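You operate a simulated robot arm through the tools that you are given. There is no shell and no other tool. Be economical: measure what you need, move in short steps, check, and stop when the job is done.

You are at the controls of a simulated robot arm. One attempt, no reset.

TASK
Put one of the brass weights from the top of the flat bed table on top of the blue spool.
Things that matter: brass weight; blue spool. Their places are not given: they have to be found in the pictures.

The check looks at the end state, three seconds after you hand in, the way a careful person would. Anything else that was tipped, shoved, dropped, spilled or broken makes it a failure.

THE ROBOT
A 6-joint arm with a two-finger parallel gripper, fixed in place. Base frame: the origin is at the foot of the arm, x ahead of it, y to its left, z up; the work surface is at about z = 0.78. Units: m, rad, N and s.
With the tool pointing down near the work surface it reaches from about 0.26 to 0.68 m from the base axis. Its first joint turns from -1.152 to 1.152 rad. Payload 2.9 kg.
The TCP is the grasp point between the finger pads, 0.03 m short of the fingertips. In the tool frame z runs along the fingers and y along their closing line. The gripper opens to 0.11 m. The fingers are 0.02 m wide and 0.01 m thick; the gripper's body (0.048 by 0.112 m) begins 0.055 m behind the TCP.
Orientation is that of the tool frame in the base frame, as a unit quaternion [w, x, y, z]. With the fingers straight down and closing along the base's y, the tool's x points along the base's -x, its y along +y and its z along -z.

THE INTERFACE
- The arm moves only by the tool play_rows. Its argument "motion" is a list that holds one entry, the list of rows, each a list of 5 numbers: the shift along the tool's x, y, z in units of 20 mm (1.0 is 20 mm), then the turn about the tool's z in units of 4 degrees (1.0 is 4 degrees), then the gripper command, from -1 (fully open) to 1 (shut), values between in proportion. In form: [[[dx, dy, dz, spin, gripper], ...]]. A call has 1 to 20 rows; each row shifts and turns the commanded pose from where the row before left it, along the tool's axes as they then stand. A call with a number of a shift or a turn outside -1 to 1 is refused whole. Rows are played at 5 a second. More than 0.05 m and 0.15 rad between two rows, or a gripper value outside its range, and nothing of the call is played. A pose out of reach is approached as far as the arm can. The call stops where the force on the tool passes 40 N (or 10 N more than at its start, if that is more) or the arm is blocked; 0.2 s more then pass. The fingers move at their own pace (about 0.108 m/s each) and stop on an object; they squeeze with about 42 N. The grip force told is the motor's: it shows also when the fingers shut on nothing. Time passes only in rows, and 0.2 s behind the last, so rows that do not move let the fingers close. It gives the time, the measured TCP pose, the force on the tool (base axes), the opening and the grip force at its end, in the units of the frame above (readings bear some noise).
- Cameras (640 x 400 px; columns grow to the right, rows downward): "scene" is fixed at [0.0886, 0.4515, 1.3818]; the picture's right is [-0.67, -0.74, 0.00], its down [-0.44, 0.39, -0.81] and it looks along [0.60, -0.54, -0.59] (base axes); focal length 301 px, centre (320, 200). "wrist" rides on the gripper at [-0.036, 0, -0.057] in the tool frame; the picture's right is [0.00, -1.00, 0.00], its down [0.97, 0.00, -0.24] and it looks along [0.24, 0.00, 0.97] (tool axes); focal length 218 px, centre (320, 200).
- camera(camera): a new picture of that camera. The clock stands still meanwhile.
- measure_at(camera, pixels): for up to 12 pixels [column, row] of the newest picture of that camera ("zoom" is the newest enlarged one), the place [x, y, z] in the base frame of the surface seen there, good to about 0.003 m, but the place of the scene camera against the robot may be out by one fixed shift of up to 0.012 m in any direction. The clock stands still meanwhile.
- enlarge(camera, box): a new picture of the part [left, top, right, bottom] of that camera's present view, enlarged. The clock stands still meanwhile.
- hand_in(): hands the job in; it is judged then, once.

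Work in short steps. Measure before you move; look again where a grasp or a placing could have gone wrong, and mend it. You have 60 turns and 22 pictures in all, those below and enlarged ones among them. Open the gripper and draw the arm clear of the work before you hand the job in, unless the task says otherwise; then end with one line.

The tools are called after "Request:" as a command line: name --argument value ..., lists and objects as JSON in quotes. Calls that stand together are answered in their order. play_rows: Moves the arm, as the interface text tells. Its arguments: {"type":"object","properties":{"motion":{"type":"array","items":{"type":"array","items":{"type":"array","items":{"type":"number"}}}}},"required":["motion"]} The other tools are called the same way: camera (camera) takes a picture; measure_at (camera, pixels) gives the place of the surface under pixels of a picture; enlarge (camera, box) takes an enlarged picture of a part of a camera's view; hand_in () hands the job in.

At the start:

```text
t: 0.0
tool_pos: [0.4466, 0.1782, 1.1208]
orientation: [-0.001, -0.001, 1.0, 0.0]
force: [-0.1, 0.0, 0.9]
grip_width: 0.11
gripper_force: 0.1
```

scene: 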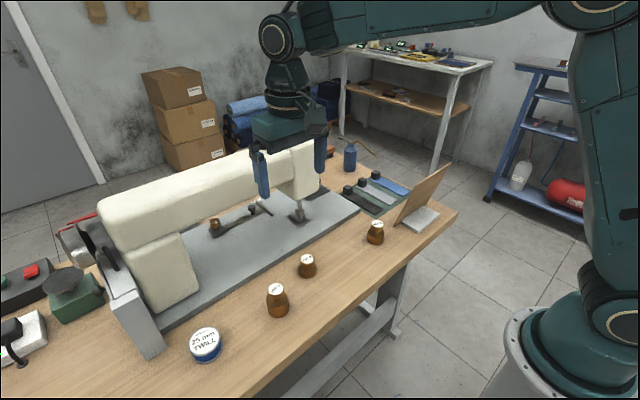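
wrist: 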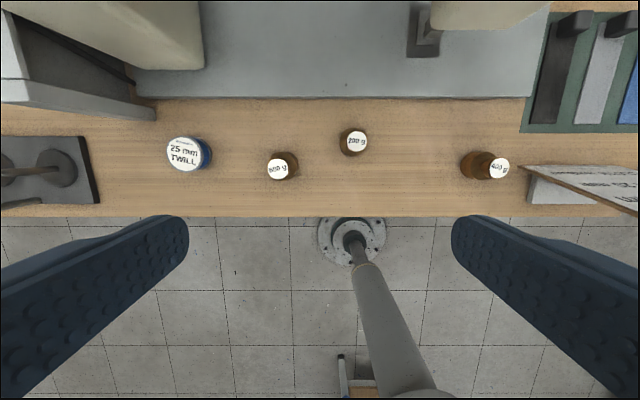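

The wrist picture shows the blue spool at (188,153) and three brown labelled weights at (282,166), (353,142) and (485,165). There is another brown thing on the machine bed near scene (213,222). I enlarge both areas.

Request:
enlarge --camera "wrist" --box '[140, 100, 540, 220]'

Request:
enlarge --camera "scene" --box '[170, 180, 410, 370]'

```text
1.60 times, centred on (340, 160) of wrist
```

zoom: 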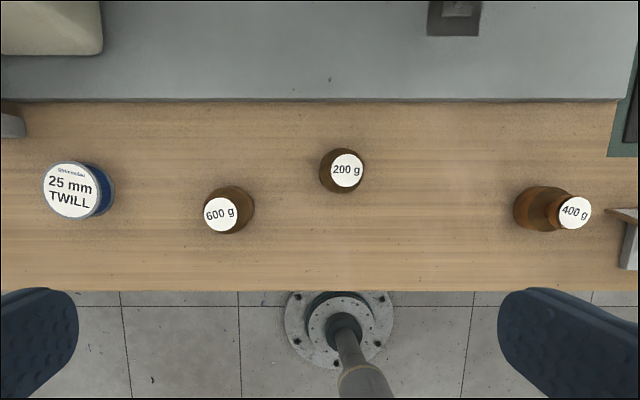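

```text
2.11 times, centred on (290, 275) of scene
```

zoom: 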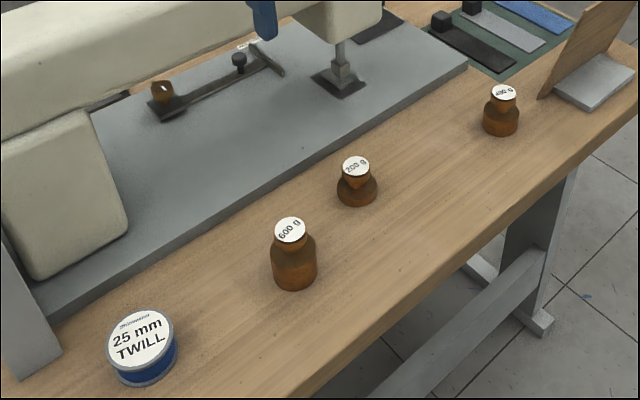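

Any of the three seems to fit. There is a written card at wrist (590,180), so I read it and measure the objects.

Request:
measure_at --camera "wrist" --pixels '[[185, 152], [277, 170], [357, 142], [499, 168], [320, 190], [240, 150], [350, 85], [205, 155], [295, 160], [345, 150]]'

Request:
enlarge --camera "wrist" --box '[500, 130, 640, 220]'

Request:
measure_at --camera "scene" --pixels '[[205, 336], [276, 288], [306, 258], [376, 224], [240, 330], [279, 310], [306, 272]]'

```text
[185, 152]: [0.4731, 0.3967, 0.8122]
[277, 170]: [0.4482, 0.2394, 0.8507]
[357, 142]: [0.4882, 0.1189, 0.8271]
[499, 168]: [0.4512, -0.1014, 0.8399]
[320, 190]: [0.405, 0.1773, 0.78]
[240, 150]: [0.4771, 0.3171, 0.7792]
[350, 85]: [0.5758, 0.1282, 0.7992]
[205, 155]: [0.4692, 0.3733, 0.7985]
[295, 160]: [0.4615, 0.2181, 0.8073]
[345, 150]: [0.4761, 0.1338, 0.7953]
```

```text
4.44 times, centred on (570, 175) of wrist
```

zoom: 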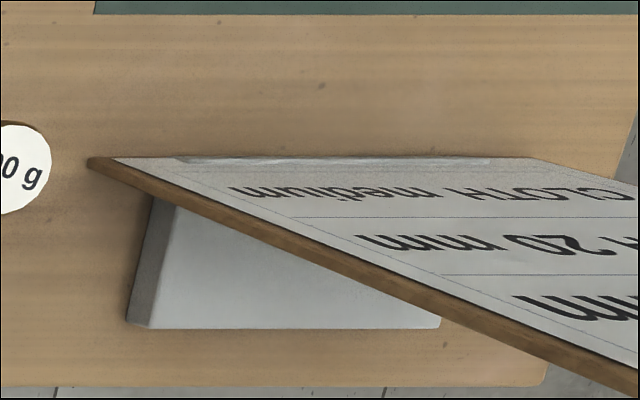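

```text
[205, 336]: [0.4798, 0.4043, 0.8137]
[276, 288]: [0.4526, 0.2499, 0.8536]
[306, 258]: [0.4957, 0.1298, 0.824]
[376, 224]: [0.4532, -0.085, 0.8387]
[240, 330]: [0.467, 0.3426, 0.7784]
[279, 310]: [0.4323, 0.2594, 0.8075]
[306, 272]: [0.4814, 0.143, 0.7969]
```

The card is just a job card. I choose the 200 g weight: its top is at (0.488, 0.119, 0.827), and the spool top is at about (0.472, 0.398, 0.813). I move above the weight, go down partway and look again. I also measure the machine parts around the spool.

Request:
play_rows --motion '[[[-0.7, -1, 0, 0, -1], [-0.7, -1, 0, 0, -1], [-0.7, -1, 0, 0, -1], [0, 0, 1, 0, -1], [0, 0, 1, 0, -1], [0, 0, 1, 0, -1], [0, 0, 1, 0, -1], [0, 0, 1, 0, -1], [0, 0, 1, 0, -1], [0, 0, 1, 0, -1], [0, 0, 0.5, 0, -1], [0, 0, 0, 0, -1]]]'

Request:
camera --camera "wrist"

Request:
measure_at --camera "scene" --pixels '[[140, 320], [165, 300], [155, 345], [130, 290], [178, 250], [110, 280], [140, 195]]'

```text
t: 2.6
tool_pos: [0.4907, 0.1183, 0.9692]
orientation: [0.0, 0.0, 1.0, -0.001]
force: [0.0, 0.2, 0.6]
grip_width: 0.1099
gripper_force: 0.0
```

```text
16 pictures are left
```

wrist: 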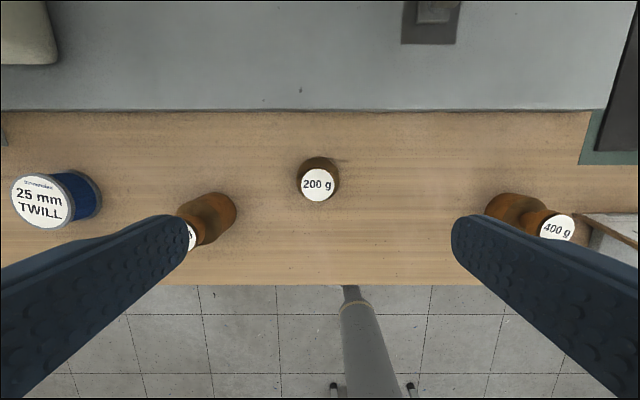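

```text
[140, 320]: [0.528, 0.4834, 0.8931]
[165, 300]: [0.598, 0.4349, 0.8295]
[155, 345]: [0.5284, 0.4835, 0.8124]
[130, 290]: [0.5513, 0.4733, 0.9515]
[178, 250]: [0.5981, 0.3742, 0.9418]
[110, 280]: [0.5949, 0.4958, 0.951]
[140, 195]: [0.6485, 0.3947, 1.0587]
```

The 200 g weight is below, label at (317,184). I measure its label edges, its body and the spool edges.

Request:
measure_at --camera "wrist" --pixels '[[317, 184], [303, 184], [331, 184], [317, 171], [317, 198], [299, 174], [336, 174], [42, 202], [14, 195], [68, 210], [40, 178], [46, 224]]'

```text
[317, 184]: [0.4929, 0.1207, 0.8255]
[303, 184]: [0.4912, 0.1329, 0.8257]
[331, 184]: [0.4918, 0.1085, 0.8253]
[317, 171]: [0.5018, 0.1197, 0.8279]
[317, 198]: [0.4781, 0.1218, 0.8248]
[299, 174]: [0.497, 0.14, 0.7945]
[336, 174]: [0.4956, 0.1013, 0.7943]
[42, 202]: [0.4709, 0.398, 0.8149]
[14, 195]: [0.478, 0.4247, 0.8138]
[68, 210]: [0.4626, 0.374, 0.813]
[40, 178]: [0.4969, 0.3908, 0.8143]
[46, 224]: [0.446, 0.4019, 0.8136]
```

The weight's centre is (0.490, 0.1205) and its body is about 39 mm wide. The TCP is already nearly over it, so I go down to z ≈ 0.815.

Request:
play_rows --motion '[[[0, 0.1, 1, 0, -1], [0, 0, 1, 0, -1], [0, 0, 1, 0, -1], [0, 0, 1, 0, -1], [0, 0, 1, 0, -1], [0, 0, 1, 0, -1], [0, 0, 1, 0, -1], [0, 0, 0.7, 0, -1], [0, 0, 0, 0, -1]]]'

Request:
camera --camera "wrist"

```text
t: 4.6
tool_pos: [0.491, 0.12, 0.8174]
orientation: [0.001, 0.0, 1.0, 0.0]
force: [-0.2, -0.7, 0.3]
grip_width: 0.1099
gripper_force: 0.0
```

```text
15 pictures are left
```

wrist: 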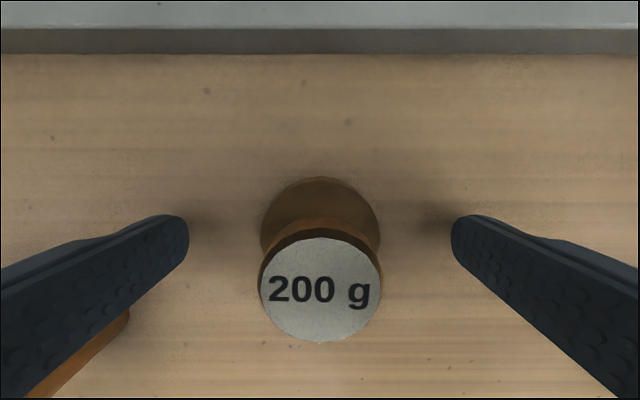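

The weight is centred between the fingers (columns 260–380). I close and wait.

Request:
play_rows --motion '[[[0, 0, 0, 0, 0], [0, 0, 0, 0, 1], [0, 0, 0, 0, 1], [0, 0, 0, 0, 1], [0, 0, 0, 0, 1]]]'

```text
t: 5.8
tool_pos: [0.4901, 0.1195, 0.8171]
orientation: [-0.001, 0.0, 1.0, 0.0]
force: [-0.4, -0.3, -0.1]
grip_width: 0.0468
gripper_force: 42.2
```

Gripped at 46.8 mm width. I lift 0.14 m and check it.

Request:
play_rows --motion '[[[0, 0, -0.5, 0, 1], [0, 0, -1, 0, 1], [0, 0, -1, 0, 1], [0, 0, -1, 0, 1], [0, 0, -1, 0, 1], [0, 0, -1, 0, 1], [0, 0, -1, 0, 1], [0, 0, -0.5, 0, 1], [0, 0, 0, 0, 1]]]'

Request:
camera --camera "wrist"

```text
t: 7.8
tool_pos: [0.489, 0.1196, 0.9553]
orientation: [0.001, 0.0, 1.0, 0.0]
force: [0.2, -0.1, -2.4]
grip_width: 0.0473
gripper_force: 42.3
```

```text
14 pictures are left
```

wrist: 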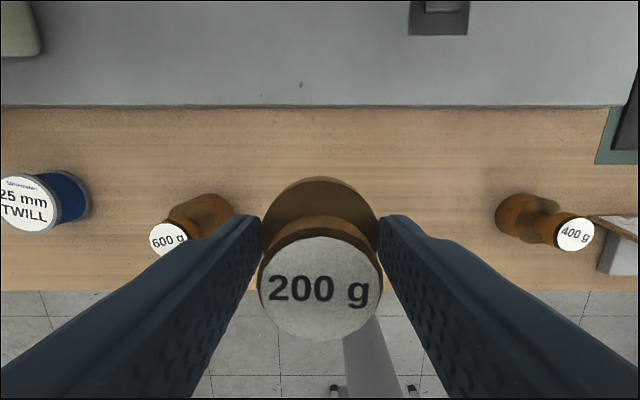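

Held upright. I carry it to above the spool (0.471, 0.398).

Request:
play_rows --motion '[[[0.1, 0.5, 0, 0, 1], [0.1, 1, 0, 0, 1], [0.1, 1, 0, 0, 1], [0.1, 1, 0, 0, 1], [0.1, 1, 0, 0, 1], [0.1, 1, 0, 0, 1], [0.1, 1, 0, 0, 1], [0.1, 1, 0, 0, 1], [0.1, 1, 0, 0, 1], [0, 1, 0, 0, 1], [0, 1, 0, 0, 1], [0, 1, 0, 0, 1], [0, 1, 0, 0, 1], [0, 0.9, 0, 0, 1], [0, 0.5, 0, 0, 1], [0, 0, 0, 0, 1], [0, 0, 0, 0, 1]]]'

Request:
camera --camera "wrist"

Request:
camera --camera "scene"

```text
t: 11.4
tool_pos: [0.4714, 0.3969, 0.9563]
orientation: [0.0, 0.0, 1.0, 0.0]
force: [0.5, -0.5, -1.6]
grip_width: 0.0468
gripper_force: 41.8
```

```text
13 pictures are left
```

wrist: 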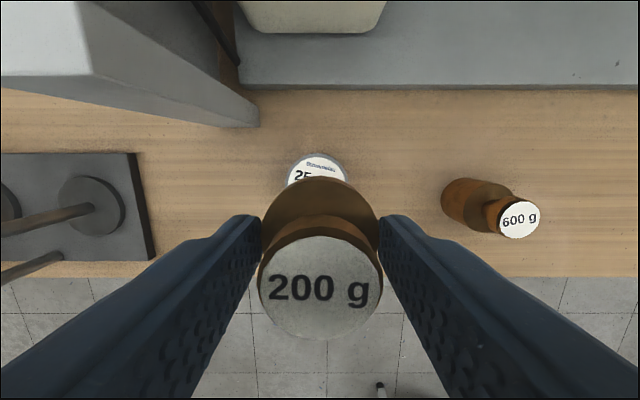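

```text
12 pictures are left
```

scene: 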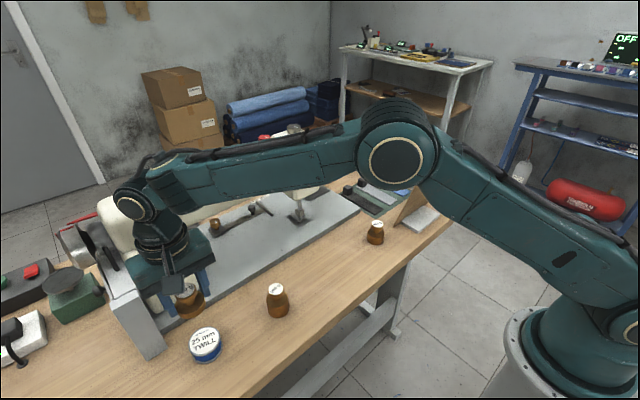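

The spool shows just beyond the weight. I measure its rim at the far edge and both sides.

Request:
measure_at --camera "wrist" --pixels '[[318, 155], [291, 175], [344, 175], [303, 159], [333, 159], [318, 165]]'

```text
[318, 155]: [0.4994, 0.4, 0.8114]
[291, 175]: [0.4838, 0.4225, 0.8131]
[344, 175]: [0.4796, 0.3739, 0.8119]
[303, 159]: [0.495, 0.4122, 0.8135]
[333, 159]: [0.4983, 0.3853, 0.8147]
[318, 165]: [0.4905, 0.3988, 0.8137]
```

The spool's centre is confirmed at ≈(0.471, 0.398), top at 0.813. I expect contact at TCP z ≈ 0.850, so I go down to about 0.857 first.

Request:
play_rows --motion '[[[0, 0.05, 1, 0, 1], [0, 0, 1, 0, 1], [0, 0, 1, 0, 1], [0, 0, 1, 0, 1], [0, 0, 0.7, 0, 1], [0, 0, 0.3, 0, 1], [0, 0, 0, 0, 1]]]'

Request:
enlarge --camera "scene" --box '[130, 250, 290, 370]'

```text
t: 13.0
tool_pos: [0.4724, 0.3966, 0.8559]
orientation: [-0.001, 0.0, 1.0, -0.001]
force: [-0.4, 1.2, -1.7]
grip_width: 0.0467
gripper_force: 41.8
```

```text
3.33 times, centred on (210, 310) of scene
```

zoom: 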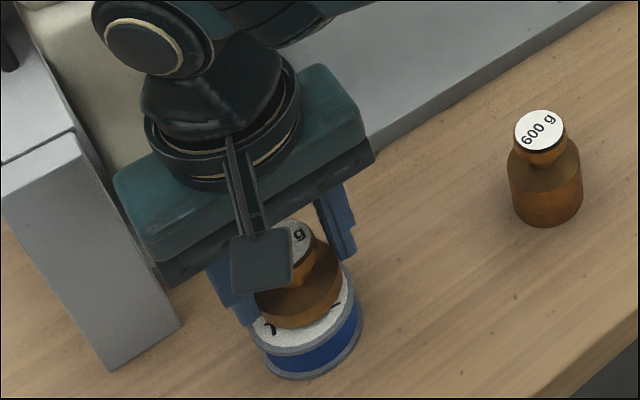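

The weight is over the spool with a gap of about 5 mm. I lower in 1 mm steps.

Request:
play_rows --motion '[[[0, 0, 0.05, 0, 1], [0, 0, 0.05, 0, 1], [0, 0, 0.05, 0, 1], [0, 0, 0.05, 0, 1], [0, 0, 0, 0, 1]]]'

```text
t: 14.2
tool_pos: [0.4722, 0.3982, 0.8528]
orientation: [-0.001, 0.0, 1.0, 0.0]
force: [-0.7, -0.4, -2.0]
grip_width: 0.0469
gripper_force: 42.0
```

No contact yet (force z −2.0). I continue in 1 mm steps.

Request:
play_rows --motion '[[[0, 0, 0.05, 0, 1], [0, 0, 0.05, 0, 1], [0, 0, 0, 0, 1]]]'

```text
t: 15.0
tool_pos: [0.4727, 0.399, 0.8508]
orientation: [0.0, 0.0, 1.0, 0.0]
force: [0.9, 0.0, -1.5]
grip_width: 0.0468
gripper_force: 41.6
```

Request:
play_rows --motion '[[[0, 0, 0.05, 0, 1], [0, 0, 0, 0, 1]]]'

```text
t: 15.6
tool_pos: [0.4737, 0.3995, 0.8499]
orientation: [0.0, 0.0, 1.0, 0.0]
force: [-0.4, 0.6, 0.6]
grip_width: 0.0467
gripper_force: 42.3
```

Force z rose from −1.5 to +0.6, so the weight has begun to touch. One more millimetre to confirm.

Request:
play_rows --motion '[[[0, 0, 0.05, 0, 1], [0, 0, 0, 0, 1]]]'

```text
t: 16.2
tool_pos: [0.472, 0.3977, 0.8507]
orientation: [0.0, 0.0, 1.0, 0.0]
force: [-1.0, -0.1, 2.8]
grip_width: 0.0469
gripper_force: 42.0
```

Contact is confirmed (+2.8 N, z holding at 0.850). I open the fingers gently in place.

Request:
play_rows --motion '[[[0, 0, 0, 0, 0.1], [0, 0, 0, 0, 0], [0, 0, 0, 0, -0.2], [0, 0, 0, 0, -0.4], [0, 0, 0, 0, -0.6], [0, 0, 0, 0, -0.8], [0, 0, 0, 0, -0.8]]]'

Request:
camera --camera "wrist"

```text
t: 17.8
tool_pos: [0.4725, 0.399, 0.8497]
orientation: [0.0, 0.0, 1.0, 0.0]
force: [-0.9, -0.1, 0.0]
grip_width: 0.0992
gripper_force: 0.1
```

```text
10 pictures are left
```

wrist: 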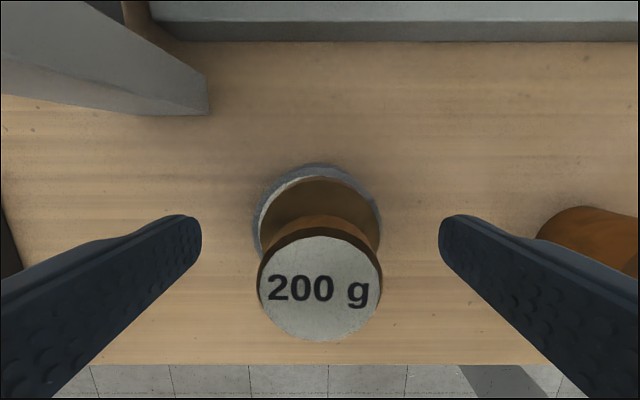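

The weight stands on the spool, clear of both fingers (spool rim at columns 253–382, weight 260–380). I go straight up, then look.

Request:
play_rows --motion '[[[0, 0, -0.5, 0, -0.8], [0, 0, -1, 0, -0.8], [0, 0, -1, 0, -0.8], [0, 0, -1, 0, -0.8], [0, 0, -1, 0, -0.8], [0, 0, -1, 0, -0.8], [0, 0, -1, 0, -0.8], [0, 0, -1, 0, -0.8], [0, 0, -1, 0, -0.8], [0, 0, -1, 0, -0.8], [0, 0, -0.5, 0, -0.8], [0, -1, 0, 0, -1], [0, -1, 0, 0, -1], [0, -1, 0, 0, -1], [0, -1, 0, 0, -1], [0, -1, 0, 0, -1], [0, 0, 0, 0, -1]]]'

Request:
camera --camera "scene"

Request:
camera --camera "wrist"

```text
t: 21.4
tool_pos: [0.4679, 0.2996, 1.0498]
orientation: [-0.001, 0.0, 1.0, 0.001]
force: [-0.5, 0.1, 0.2]
grip_width: 0.11
gripper_force: 0.0
```

```text
9 pictures are left
```

scene: 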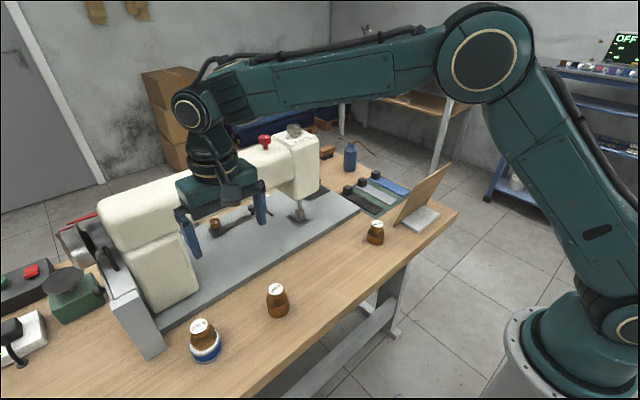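

```text
8 pictures are left
```

wrist: 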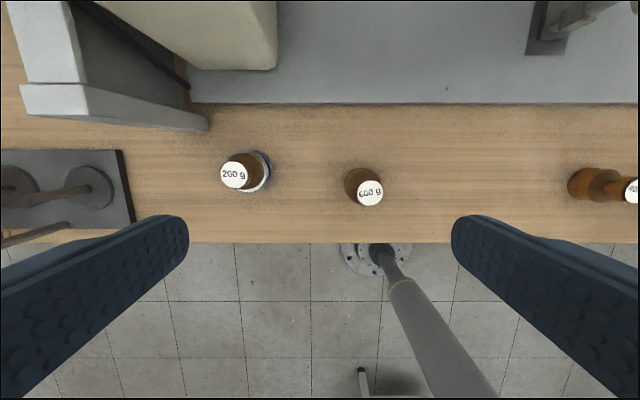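

The 200 g weight stands upright on the spool (scene (203,340)). The other weights look undisturbed, and the arm is clear with the gripper open, so I hand in.

Request:
hand_in

```text
The job is handed in.
```

The 200 g brass weight is standing upright on top of the blue spool; in the last pictures nothing else had been moved.
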